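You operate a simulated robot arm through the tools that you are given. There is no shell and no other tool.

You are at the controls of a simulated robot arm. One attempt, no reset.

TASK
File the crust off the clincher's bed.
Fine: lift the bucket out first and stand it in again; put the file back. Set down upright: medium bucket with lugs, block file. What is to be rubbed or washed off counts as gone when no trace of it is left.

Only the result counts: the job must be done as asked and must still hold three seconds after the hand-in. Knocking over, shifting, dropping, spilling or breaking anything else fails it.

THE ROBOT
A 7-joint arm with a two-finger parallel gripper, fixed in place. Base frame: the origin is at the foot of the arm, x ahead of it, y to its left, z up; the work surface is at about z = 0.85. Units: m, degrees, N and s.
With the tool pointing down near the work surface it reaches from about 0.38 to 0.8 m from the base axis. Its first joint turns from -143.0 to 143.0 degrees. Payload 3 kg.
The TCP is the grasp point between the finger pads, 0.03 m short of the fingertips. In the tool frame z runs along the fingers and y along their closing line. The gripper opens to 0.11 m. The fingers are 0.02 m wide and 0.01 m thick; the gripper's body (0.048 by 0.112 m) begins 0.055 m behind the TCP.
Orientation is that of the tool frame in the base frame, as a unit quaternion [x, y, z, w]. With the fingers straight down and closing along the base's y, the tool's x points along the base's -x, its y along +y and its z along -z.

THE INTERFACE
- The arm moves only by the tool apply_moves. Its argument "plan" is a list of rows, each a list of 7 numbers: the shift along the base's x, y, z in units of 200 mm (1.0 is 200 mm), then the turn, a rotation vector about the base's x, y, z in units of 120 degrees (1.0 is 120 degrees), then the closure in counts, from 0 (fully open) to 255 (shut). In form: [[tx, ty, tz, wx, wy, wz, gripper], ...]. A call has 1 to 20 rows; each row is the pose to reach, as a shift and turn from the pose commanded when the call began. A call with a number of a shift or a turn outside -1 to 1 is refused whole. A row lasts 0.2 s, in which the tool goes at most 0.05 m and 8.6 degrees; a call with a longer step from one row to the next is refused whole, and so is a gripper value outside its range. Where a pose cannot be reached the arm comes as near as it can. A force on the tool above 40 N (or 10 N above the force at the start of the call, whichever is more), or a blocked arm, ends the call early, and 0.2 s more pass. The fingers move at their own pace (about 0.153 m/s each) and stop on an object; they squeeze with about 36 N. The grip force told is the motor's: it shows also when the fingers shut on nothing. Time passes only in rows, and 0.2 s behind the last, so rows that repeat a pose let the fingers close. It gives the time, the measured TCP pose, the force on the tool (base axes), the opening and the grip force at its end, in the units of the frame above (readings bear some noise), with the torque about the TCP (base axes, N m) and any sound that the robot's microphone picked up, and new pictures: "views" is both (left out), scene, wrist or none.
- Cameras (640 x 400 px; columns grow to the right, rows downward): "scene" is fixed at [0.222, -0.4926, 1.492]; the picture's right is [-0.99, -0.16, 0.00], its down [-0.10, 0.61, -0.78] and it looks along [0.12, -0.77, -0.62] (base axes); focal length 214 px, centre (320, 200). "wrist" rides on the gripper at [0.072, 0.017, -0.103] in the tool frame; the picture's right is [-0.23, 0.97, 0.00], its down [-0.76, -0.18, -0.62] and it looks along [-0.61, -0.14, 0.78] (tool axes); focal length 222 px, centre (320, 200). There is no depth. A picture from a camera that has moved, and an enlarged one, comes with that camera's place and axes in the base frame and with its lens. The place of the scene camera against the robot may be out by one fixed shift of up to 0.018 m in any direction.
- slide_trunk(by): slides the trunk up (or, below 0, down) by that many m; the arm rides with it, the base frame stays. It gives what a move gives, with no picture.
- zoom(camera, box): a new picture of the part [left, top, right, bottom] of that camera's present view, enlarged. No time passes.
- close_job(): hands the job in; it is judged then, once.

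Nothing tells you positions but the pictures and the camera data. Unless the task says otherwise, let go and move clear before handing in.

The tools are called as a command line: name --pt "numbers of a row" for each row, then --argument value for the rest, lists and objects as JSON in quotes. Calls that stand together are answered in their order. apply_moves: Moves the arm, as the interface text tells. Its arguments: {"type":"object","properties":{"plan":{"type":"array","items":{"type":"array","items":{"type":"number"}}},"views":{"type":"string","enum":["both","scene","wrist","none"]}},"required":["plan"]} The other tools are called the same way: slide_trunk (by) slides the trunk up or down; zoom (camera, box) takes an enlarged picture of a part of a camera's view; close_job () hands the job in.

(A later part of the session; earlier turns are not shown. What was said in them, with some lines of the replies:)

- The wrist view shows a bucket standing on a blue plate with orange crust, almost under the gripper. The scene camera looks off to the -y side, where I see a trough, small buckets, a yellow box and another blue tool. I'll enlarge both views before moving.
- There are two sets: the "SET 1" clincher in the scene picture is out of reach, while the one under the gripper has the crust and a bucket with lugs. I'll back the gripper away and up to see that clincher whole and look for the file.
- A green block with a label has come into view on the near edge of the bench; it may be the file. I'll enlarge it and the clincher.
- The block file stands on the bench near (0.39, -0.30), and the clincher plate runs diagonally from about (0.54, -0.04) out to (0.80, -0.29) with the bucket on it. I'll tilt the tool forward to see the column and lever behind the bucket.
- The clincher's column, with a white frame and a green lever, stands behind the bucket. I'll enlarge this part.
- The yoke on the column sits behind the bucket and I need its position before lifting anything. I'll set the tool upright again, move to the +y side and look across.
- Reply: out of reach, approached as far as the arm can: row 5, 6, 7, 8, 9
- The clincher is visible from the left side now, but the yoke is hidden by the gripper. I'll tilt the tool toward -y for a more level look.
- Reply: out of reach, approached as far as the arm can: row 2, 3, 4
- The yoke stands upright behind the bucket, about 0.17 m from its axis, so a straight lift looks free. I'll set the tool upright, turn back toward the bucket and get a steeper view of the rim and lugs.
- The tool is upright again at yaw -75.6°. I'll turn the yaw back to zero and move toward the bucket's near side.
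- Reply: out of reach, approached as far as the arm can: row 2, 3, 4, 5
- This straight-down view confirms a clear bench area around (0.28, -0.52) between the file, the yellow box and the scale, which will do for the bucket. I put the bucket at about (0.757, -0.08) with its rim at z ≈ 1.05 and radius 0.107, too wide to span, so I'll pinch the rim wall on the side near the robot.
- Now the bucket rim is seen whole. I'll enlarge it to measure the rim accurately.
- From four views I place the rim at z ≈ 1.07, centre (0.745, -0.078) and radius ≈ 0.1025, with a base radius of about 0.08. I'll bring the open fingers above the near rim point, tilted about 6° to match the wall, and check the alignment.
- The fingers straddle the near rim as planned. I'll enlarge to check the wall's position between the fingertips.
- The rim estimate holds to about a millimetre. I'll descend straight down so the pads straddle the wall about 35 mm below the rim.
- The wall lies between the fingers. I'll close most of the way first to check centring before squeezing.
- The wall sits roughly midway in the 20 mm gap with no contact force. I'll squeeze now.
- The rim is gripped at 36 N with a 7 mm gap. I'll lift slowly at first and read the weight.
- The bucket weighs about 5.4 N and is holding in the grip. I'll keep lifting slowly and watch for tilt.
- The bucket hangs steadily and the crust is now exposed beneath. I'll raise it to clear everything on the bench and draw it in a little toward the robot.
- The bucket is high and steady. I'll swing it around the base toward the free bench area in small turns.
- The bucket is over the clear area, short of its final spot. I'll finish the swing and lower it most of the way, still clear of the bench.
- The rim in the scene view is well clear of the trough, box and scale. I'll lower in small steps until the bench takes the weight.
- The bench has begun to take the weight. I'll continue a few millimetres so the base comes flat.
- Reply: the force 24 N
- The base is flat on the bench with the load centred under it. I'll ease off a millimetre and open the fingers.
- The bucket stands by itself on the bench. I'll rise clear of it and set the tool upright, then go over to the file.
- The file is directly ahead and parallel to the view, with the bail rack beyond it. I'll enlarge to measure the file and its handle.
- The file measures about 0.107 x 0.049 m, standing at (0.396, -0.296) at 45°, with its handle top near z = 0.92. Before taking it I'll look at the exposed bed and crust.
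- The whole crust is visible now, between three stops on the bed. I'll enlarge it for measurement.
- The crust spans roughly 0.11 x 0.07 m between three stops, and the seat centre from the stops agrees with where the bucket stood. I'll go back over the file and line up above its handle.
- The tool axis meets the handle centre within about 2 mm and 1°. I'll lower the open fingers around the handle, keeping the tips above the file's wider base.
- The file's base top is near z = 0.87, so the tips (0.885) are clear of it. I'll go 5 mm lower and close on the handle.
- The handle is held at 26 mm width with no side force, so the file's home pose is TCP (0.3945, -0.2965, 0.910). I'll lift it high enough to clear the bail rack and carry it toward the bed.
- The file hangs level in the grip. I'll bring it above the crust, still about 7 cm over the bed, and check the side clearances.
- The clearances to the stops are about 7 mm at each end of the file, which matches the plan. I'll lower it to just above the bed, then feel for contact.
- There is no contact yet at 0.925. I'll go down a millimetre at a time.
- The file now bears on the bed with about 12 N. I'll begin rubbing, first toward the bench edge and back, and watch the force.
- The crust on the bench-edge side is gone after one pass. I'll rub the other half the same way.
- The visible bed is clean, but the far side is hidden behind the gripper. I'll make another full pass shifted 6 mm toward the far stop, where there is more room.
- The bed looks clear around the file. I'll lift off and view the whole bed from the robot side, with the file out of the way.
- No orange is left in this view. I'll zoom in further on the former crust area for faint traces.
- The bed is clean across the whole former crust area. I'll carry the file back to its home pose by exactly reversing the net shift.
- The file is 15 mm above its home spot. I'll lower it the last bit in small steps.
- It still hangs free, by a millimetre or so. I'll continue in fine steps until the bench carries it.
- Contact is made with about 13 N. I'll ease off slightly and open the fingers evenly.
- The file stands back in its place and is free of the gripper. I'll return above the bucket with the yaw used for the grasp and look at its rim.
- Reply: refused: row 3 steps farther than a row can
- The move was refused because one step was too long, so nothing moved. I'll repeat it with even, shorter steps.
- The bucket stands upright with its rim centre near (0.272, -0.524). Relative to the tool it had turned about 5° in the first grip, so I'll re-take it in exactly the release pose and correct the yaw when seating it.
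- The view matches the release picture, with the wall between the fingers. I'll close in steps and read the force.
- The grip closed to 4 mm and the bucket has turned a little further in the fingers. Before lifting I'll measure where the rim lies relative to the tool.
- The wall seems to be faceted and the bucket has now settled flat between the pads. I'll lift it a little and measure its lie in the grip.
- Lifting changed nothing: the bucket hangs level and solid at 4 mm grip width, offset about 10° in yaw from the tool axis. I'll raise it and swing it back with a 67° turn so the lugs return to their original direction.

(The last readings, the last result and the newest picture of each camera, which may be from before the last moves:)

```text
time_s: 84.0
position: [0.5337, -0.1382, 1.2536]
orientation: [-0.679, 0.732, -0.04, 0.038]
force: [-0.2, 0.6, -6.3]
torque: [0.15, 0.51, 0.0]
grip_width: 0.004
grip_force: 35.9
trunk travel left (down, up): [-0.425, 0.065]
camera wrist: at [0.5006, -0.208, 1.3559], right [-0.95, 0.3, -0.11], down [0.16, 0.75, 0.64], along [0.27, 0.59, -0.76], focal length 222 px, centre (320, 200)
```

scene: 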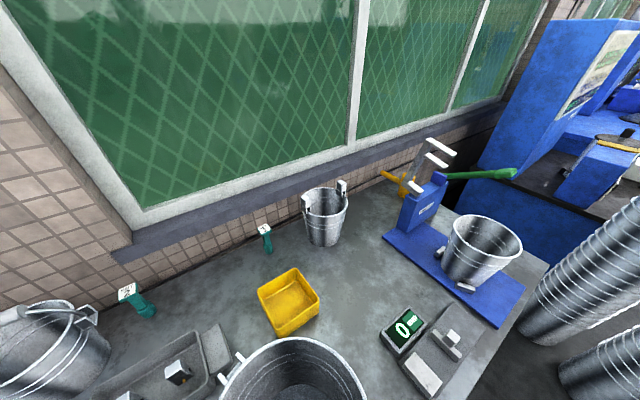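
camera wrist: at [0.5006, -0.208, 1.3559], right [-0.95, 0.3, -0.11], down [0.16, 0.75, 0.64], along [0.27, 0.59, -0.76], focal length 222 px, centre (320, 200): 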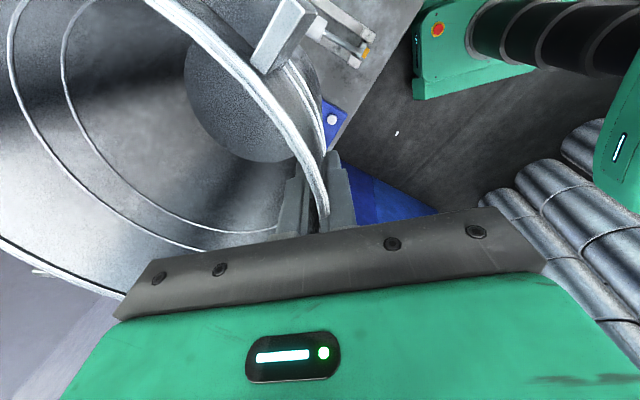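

The bucket is unchanged in the grip and past the rack. I'll finish the turn and extend out until it is over its seat.

apply_moves --pt "0.0465 0.126 0 0 0 0.028 255" --pt "0.087 0.2555 0 0 0 0.0561 255" --pt "0.1215 0.3875 0 0 0 0.0841 255" --pt "0.18 0.381 0 0 0 0.0841 255" --pt "0.2385 0.3745 0 0 0 0.0841 255" --pt "0.3 0.368 0 0 0 0.0841 255" --pt "0.36 0.362 0 0 0 0.0841 255" --pt "0.42 0.355 0 0 0 0.0841 255" --pt "0.48 0.349 0 0 0 0.0841 255" --pt "0.54 0.342 0 0 0 0.0841 255" --pt "0.5895 0.3365 0 0 0 0.0841 255" --pt "0.5895 0.3365 0 0 0 0.0841 255" --views "wrist"

```text
time_s: 86.6
position: [0.6505, -0.07, 1.2535]
orientation: [0.741, -0.67, 0.036, -0.041]
force: [-0.1, 0.4, -5.5]
torque: [0.03, 0.52, 0.02]
grip_width: 0.0037
grip_force: 35.7
trunk travel left (down, up): [-0.425, 0.065]
camera wrist: at [0.6314, -0.1462, 1.3557], right [-0.99, 0.13, -0.11], down [0.03, 0.77, 0.64], along [0.16, 0.63, -0.76], focal length 222 px, centre (320, 200)
```

wrist: 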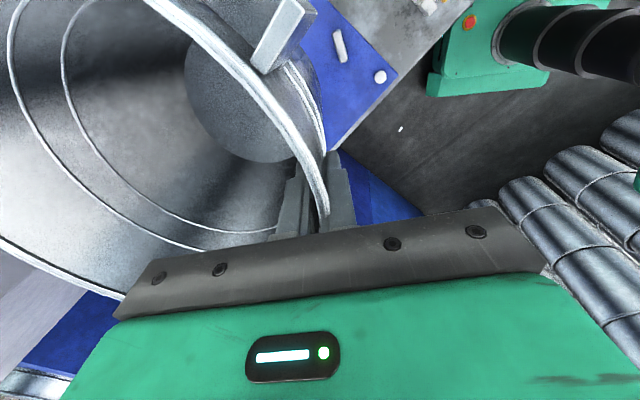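

The bucket is above its seat with the lugs near their original direction. I'll lower it to just above the stops and check alignment with the visible stop.

apply_moves --pt "0 0 -0.1 0 0 0 255" --pt "0 0 -0.23 0 0 0 255" --pt "0 0 -0.37 0 0 0 255" --pt "0 0 -0.51 0 0 0 255" --pt "0 0 -0.65 0 0 0 255" --pt "0 0 -0.77 0 0 0 255" --pt "0 0 -0.87 0 0 0 255" --pt "0 0 -0.87 0 0 0 255" --views "wrist"

zoom --camera "wrist" --box '[240, 0, 440, 200]'

```text
time_s: 88.4
position: [0.6508, -0.0698, 1.0796]
orientation: [0.74, -0.67, 0.037, -0.041]
force: [-0.6, -0.4, -5.7]
torque: [0.02, 0.5, 0.02]
grip_width: 0.004
grip_force: 36.2
trunk travel left (down, up): [-0.425, 0.065]
camera wrist: at [0.6313, -0.1459, 1.1817], right [-0.99, 0.13, -0.11], down [0.03, 0.77, 0.64], along [0.17, 0.63, -0.76], focal length 222 px, centre (320, 200)
```

wrist: 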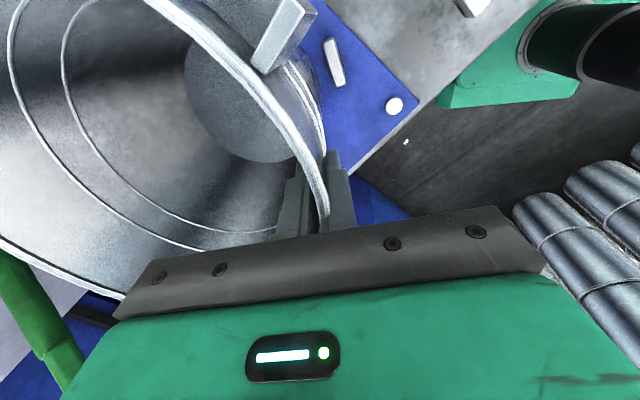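

```text
2.00 times, centred on (340, 100) of wrist
camera zoom: at [0.6313, -0.1459, 1.1817], right [-0.99, 0.13, -0.11], down [0.03, 0.77, 0.64], along [0.17, 0.63, -0.76], focal length 444 px, centre (280, 400)
```

zoom: 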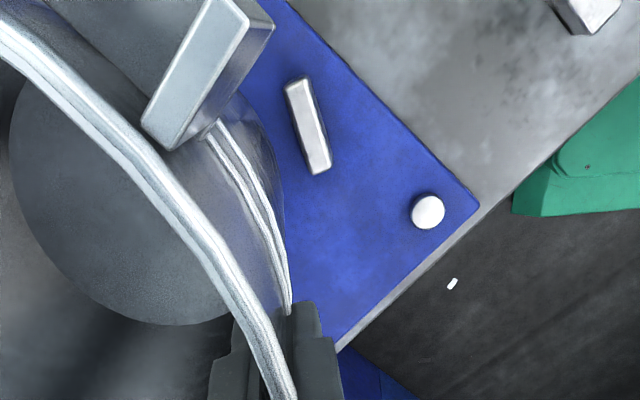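

The measured stop position agrees with the seat centre to 2–3 mm, within the roughly 6 mm clearance. I'll shift 1.5 mm toward the robot and lower slowly, watching for early contact with a stop.

apply_moves --pt "-0.0075 0 -0.04 0 0 0 255" --pt "-0.0075 0 -0.08 0 0 0 255" --pt "-0.0075 0 -0.11 0 0 0 255" --pt "-0.0075 0 -0.14 0 0 0 255" --pt "-0.0075 0 -0.17 0 0 0 255" --pt "-0.0075 0 -0.17 0 0 0 255" --views "wrist"

zoom --camera "wrist" --box '[240, 0, 440, 200]'

```text
time_s: 89.8
position: [0.6499, -0.0698, 1.0449]
orientation: [0.74, -0.67, 0.035, -0.042]
force: [0.9, -0.6, -5.6]
torque: [0.02, 0.52, 0.01]
grip_width: 0.0038
grip_force: 36.1
trunk travel left (down, up): [-0.425, 0.065]
camera wrist: at [0.6298, -0.1459, 1.1478], right [-0.99, 0.13, -0.11], down [0.03, 0.77, 0.64], along [0.16, 0.63, -0.76], focal length 222 px, centre (320, 200)
```

wrist: 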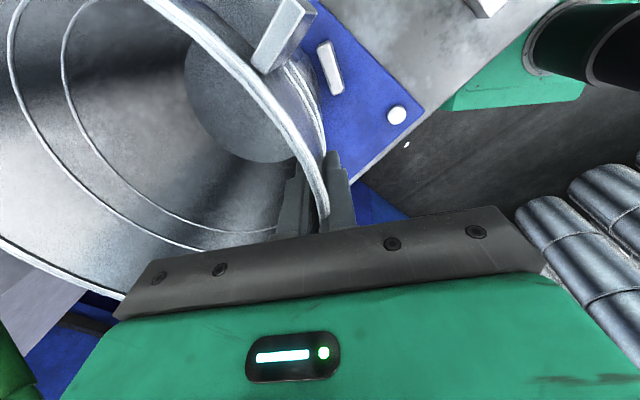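

```text
2.00 times, centred on (340, 100) of wrist
camera zoom: at [0.6298, -0.1459, 1.1478], right [-0.99, 0.13, -0.11], down [0.03, 0.77, 0.64], along [0.16, 0.63, -0.76], focal length 444 px, centre (280, 400)
```

zoom: 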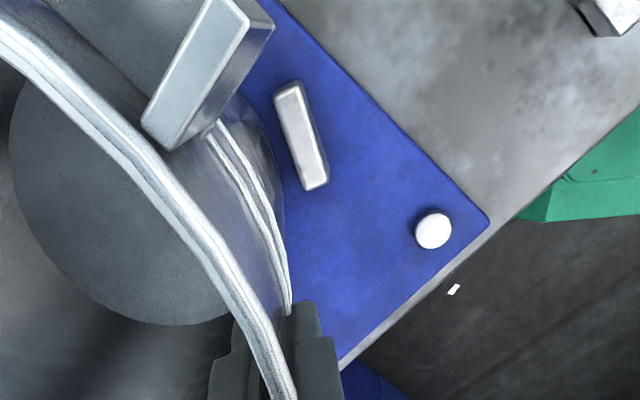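

There is no contact although the bottom is already below the stop tops, so the base is inside the stops. I'll continue down in small steps to the bed.

apply_moves --pt "0 0 -0.01 0 0 0 255" --pt "0 0 -0.02 0 0 0 255" --pt "0 0 -0.03 0 0 0 255" --pt "0 0 -0.03 0 0 0 255" --views "none"

apply_moves --pt "0 0 -0.005 0 0 0 255" --pt "0 0 -0.01 0 0 0 255" --pt "0 0 -0.01 0 0 0 255" --views "none"

```text
time_s: 90.8
position: [0.6491, -0.0705, 1.0405]
orientation: [0.74, -0.671, 0.036, -0.041]
force: [-0.2, -0.9, -4.8]
torque: [0.06, 0.51, -0.01]
grip_width: 0.0039
grip_force: 35.7
trunk travel left (down, up): [-0.425, 0.065]
```

```text
time_s: 91.6
position: [0.6496, -0.0711, 1.0382]
orientation: [0.74, -0.67, 0.036, -0.041]
force: [-0.1, -0.5, -4.1]
torque: [0.06, 0.51, 0.01]
grip_width: 0.0042
grip_force: 35.7
trunk travel left (down, up): [-0.425, 0.065]
```

apply_moves --pt "0 0 -0.005 0 0 0 255" --pt "0 0 -0.008 0 0 0 255" --pt "0 0 -0.008 0 0 0 255" --views "none"

```text
time_s: 92.4
position: [0.6497, -0.0704, 1.0368]
orientation: [0.74, -0.67, 0.036, -0.041]
force: [-0.6, -0.2, -3.0]
torque: [0.0, 0.52, 0.0]
grip_width: 0.0039
grip_force: 36.7
trunk travel left (down, up): [-0.425, 0.065]
```

apply_moves --pt "0 0 -0.004 0 0 0 255" --pt "0 0 -0.007 0 0 0 255" --pt "0 0 -0.007 0 0 0 255" --views "none"

```text
time_s: 93.2
position: [0.6501, -0.0704, 1.0358]
orientation: [0.74, -0.67, 0.037, -0.043]
force: [-2.2, 0.2, 11.2]
torque: [-0.74, 0.38, -0.1]
grip_width: 0.0036
grip_force: 35.7
trunk travel left (down, up): [-0.425, 0.065]
```

The bed takes the load at the predicted height (TCP 1.036), so the bucket is in its seat. I'll ease off half a millimetre and open.

apply_moves --pt "0 0 0.003 0 0 0 255" --pt "0 0 0.003 0 0 0 225" --pt "0 0 0.003 0 0 0 190" --pt "0 0 0.003 0 0 0 110" --pt "0 0 0.003 0 0 0 0" --pt "0 0 0.003 0 0 0 0" --views "wrist"

```text
time_s: 94.6
position: [0.6484, -0.0703, 1.0355]
orientation: [0.74, -0.67, 0.037, -0.041]
force: [0.4, -0.1, 0.2]
torque: [0.01, 0.0, 0.02]
grip_width: 0.1098
grip_force: 0.0
trunk travel left (down, up): [-0.425, 0.065]
camera wrist: at [0.6295, -0.1458, 1.1377], right [-0.99, 0.13, -0.11], down [0.03, 0.77, 0.64], along [0.17, 0.63, -0.76], focal length 222 px, centre (320, 200)
```

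wrist: 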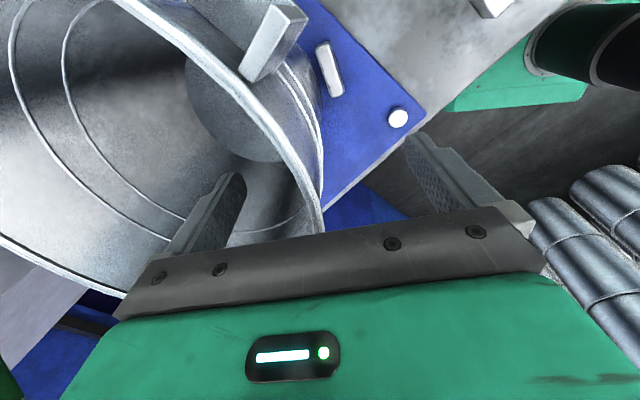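

The gripper is free and the bucket stands in its seat. I'll rise straight up and look down at it.

apply_moves --pt "0 0 0.08 0 0 0 0" --pt "0 0 0.2 0 0 0 0" --pt "0 0 0.4 0 0 0 0" --pt "0 0 0.6 0 0 0 0" --pt "0 0 0.8 0 0 0 0" --pt "-0.15 0 0.95 0 0 0 0" --pt "-0.22 0 1.0 0 0 0 0" --views "wrist"

zoom --camera "wrist" --box '[60, 0, 380, 200]'

```text
time_s: 96.2
position: [0.6032, -0.0704, 1.2349]
orientation: [0.741, -0.669, 0.037, -0.042]
force: [1.1, 0.2, 0.5]
torque: [-0.02, -0.02, -0.01]
grip_width: 0.1101
grip_force: 0.1
trunk travel left (down, up): [-0.425, 0.065]
camera wrist: at [0.5843, -0.146, 1.3374], right [-0.99, 0.13, -0.11], down [0.03, 0.77, 0.64], along [0.16, 0.63, -0.76], focal length 222 px, centre (320, 200)
```

wrist: 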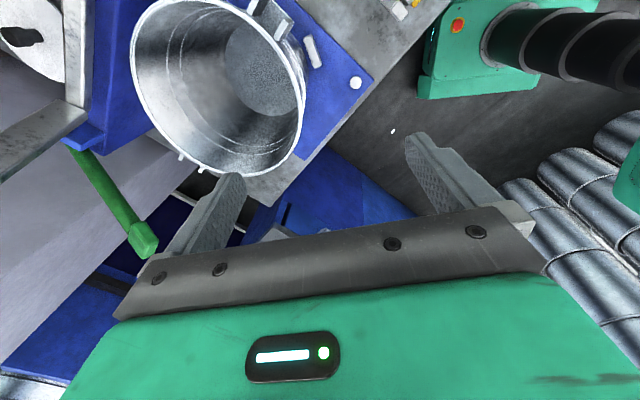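

```text
2.00 times, centred on (220, 100) of wrist
camera zoom: at [0.5843, -0.146, 1.3374], right [-0.99, 0.13, -0.11], down [0.03, 0.77, 0.64], along [0.16, 0.63, -0.76], focal length 444 px, centre (520, 400)
```

zoom: 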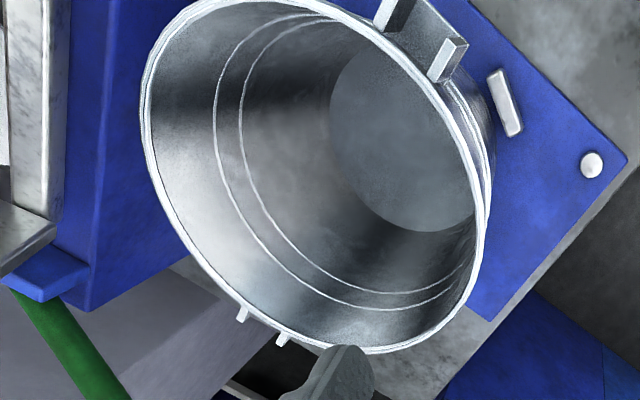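

The bucket is standing between the stops. To compare directly with the original state, I'll go to the same viewing pose I used before the first grasp.

apply_moves --pt "0 0 0 -0.0026 0.0265 0 0" --pt "0.0055 0.0045 0.0105 -0.0052 0.053 0 0" --views "none"

apply_moves --pt "0 0 0 0 0 -0.05 0" --pt "0 0 0 0 0 -0.0967 0" --pt "0 0 0 0 0 -0.0967 0" --views "wrist"

zoom --camera "wrist" --box '[100, 0, 356, 200]'

```text
time_s: 96.8
position: [0.6062, -0.0693, 1.2371]
orientation: [0.741, -0.671, -0.002, 0.0]
force: [0.6, 0.4, 0.0]
torque: [0.02, 0.0, -0.01]
grip_width: 0.1101
grip_force: 0.0
trunk travel left (down, up): [-0.425, 0.065]
```

```text
time_s: 97.6
position: [0.6049, -0.0695, 1.2379]
orientation: [-0.67, 0.742, 0.001, 0.001]
force: [-0.6, 0.2, 0.0]
torque: [0.02, 0.01, -0.01]
grip_width: 0.1101
grip_force: 0.1
trunk travel left (down, up): [-0.425, 0.065]
camera wrist: at [0.5831, -0.1406, 1.3424], right [-0.95, 0.33, 0.0], down [0.26, 0.74, 0.62], along [0.2, 0.59, -0.78], focal length 222 px, centre (320, 200)
```

wrist: 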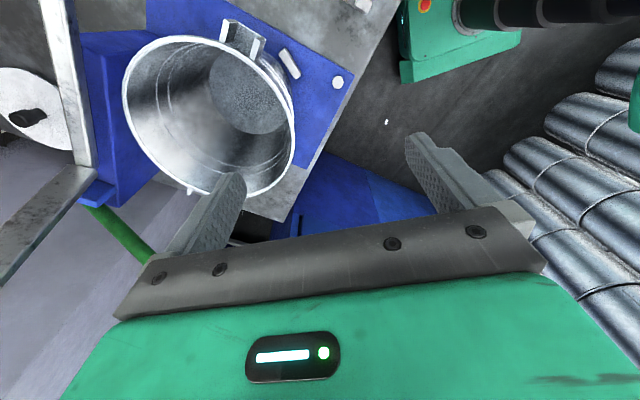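

```text
2.00 times, centred on (228, 100) of wrist
camera zoom: at [0.5831, -0.1406, 1.3424], right [-0.95, 0.33, 0.0], down [0.26, 0.74, 0.62], along [0.2, 0.59, -0.78], focal length 444 px, centre (504, 400)
```

zoom: 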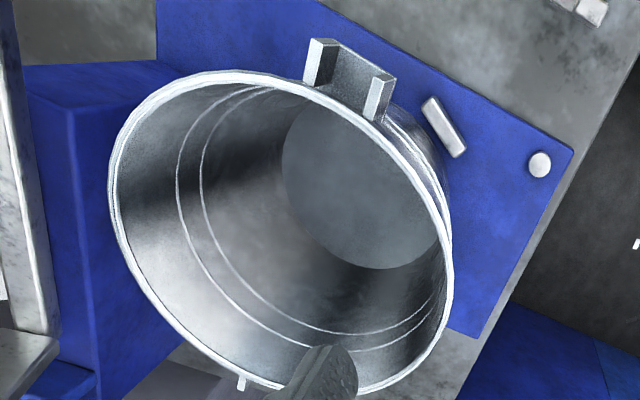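

The picture is nearly identical to the original: same rim and stop positions, lugs within 2–3°, and no crust in front of the bucket. I'll move clear and take a last look over the bench.

apply_moves --pt "-0.07 0.02 0.04 0 0 -0.07 0" --pt "-0.14 0.04 0.08 0 0 -0.14 0" --pt "-0.21 0.06 0.12 0 0 -0.21 0" --pt "-0.28 0.08 0.16 0 0 -0.28 0" --pt "-0.35 0.1 0.2 0 0 -0.35 0" --pt "-0.42 0.12 0.24 0 0 -0.42 0" --pt "-0.49 0.14 0.28 0 0 -0.49 0" --pt "-0.56 0.16 0.3 0 0 -0.56 0" --pt "-0.63 0.18 0.3 0 0 -0.63 0" --pt "-0.68 0.2 0.3 0 0 -0.7 0" --views "both"

zoom --camera "wrist" --box '[120, 10, 280, 110]'

zoom --camera "wrist" --box '[230, 70, 430, 250]'

```text
time_s: 99.8
position: [0.4696, -0.0296, 1.2992]
orientation: [0.0, 1.0, 0.0, 0.001]
force: [0.2, -0.2, 0.7]
torque: [0.01, -0.01, 0.01]
grip_width: 0.1101
grip_force: 0.0
trunk travel left (down, up): [-0.425, 0.065]
camera wrist: at [0.3982, -0.0128, 1.403], right [0.23, 0.97, 0.0], down [0.76, -0.18, 0.62], along [0.61, -0.14, -0.78], focal length 222 px, centre (320, 200)
```

scene: 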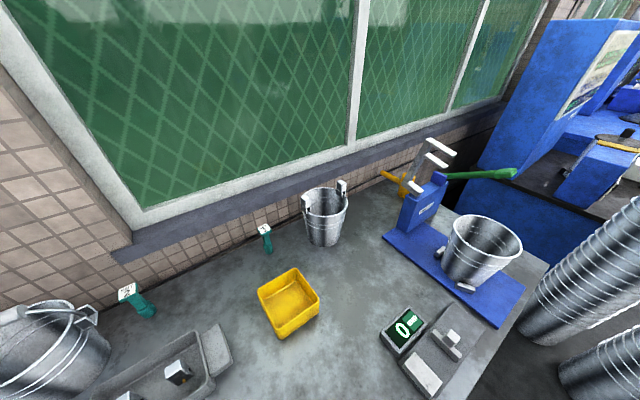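
wrist: 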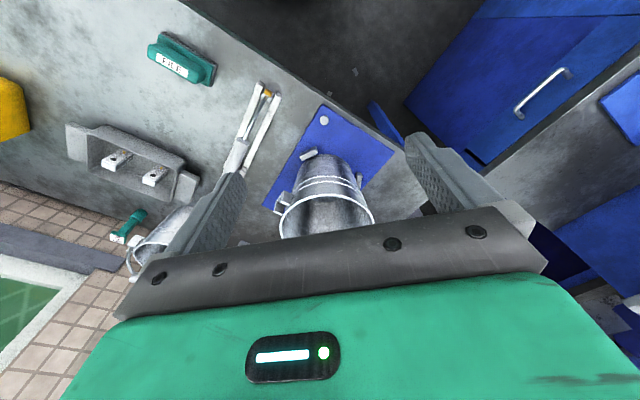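

```text
4.00 times, centred on (200, 60) of wrist
camera zoom: at [0.3982, -0.0128, 1.403], right [0.23, 0.97, 0.0], down [0.76, -0.18, 0.62], along [0.61, -0.14, -0.78], focal length 888 px, centre (800, 760)
```

zoom: 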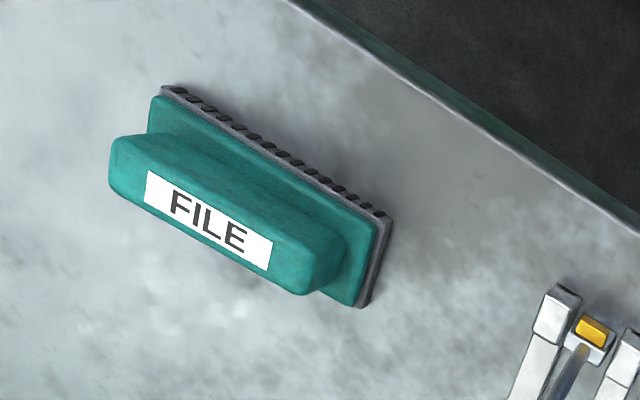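

```text
2.22 times, centred on (330, 160) of wrist
camera zoom: at [0.3982, -0.0128, 1.403], right [0.23, 0.97, 0.0], down [0.76, -0.18, 0.62], along [0.61, -0.14, -0.78], focal length 494 px, centre (298, 289)
```

zoom: 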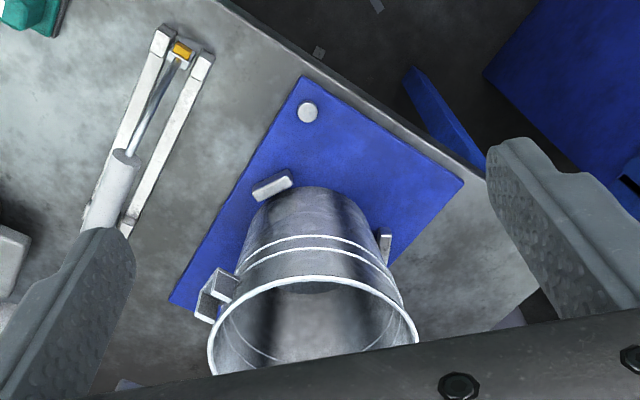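

The crust is gone from the bed, the bucket stands upright between the stops as at the start, and the file is back in its place. Nothing else looks moved and the gripper is clear, so I'm handing in.

close_job

```text
The job is handed in.
```

The crust is off the clincher's bed. I could see no trace of it in a close-up taken before the bucket went back.

- **Bucket:** it stands upright between its three stops again. It sits within a couple of millimetres of where it was, and its lugs are within 2–3° of their original direction.
- **File:** it is back on the bench in its original spot, teeth down.
- **Everything else:** nothing else looked moved in the last pictures. The gripper was open and clear when I handed in.

The hand-in was accepted, but it returned no verdict.
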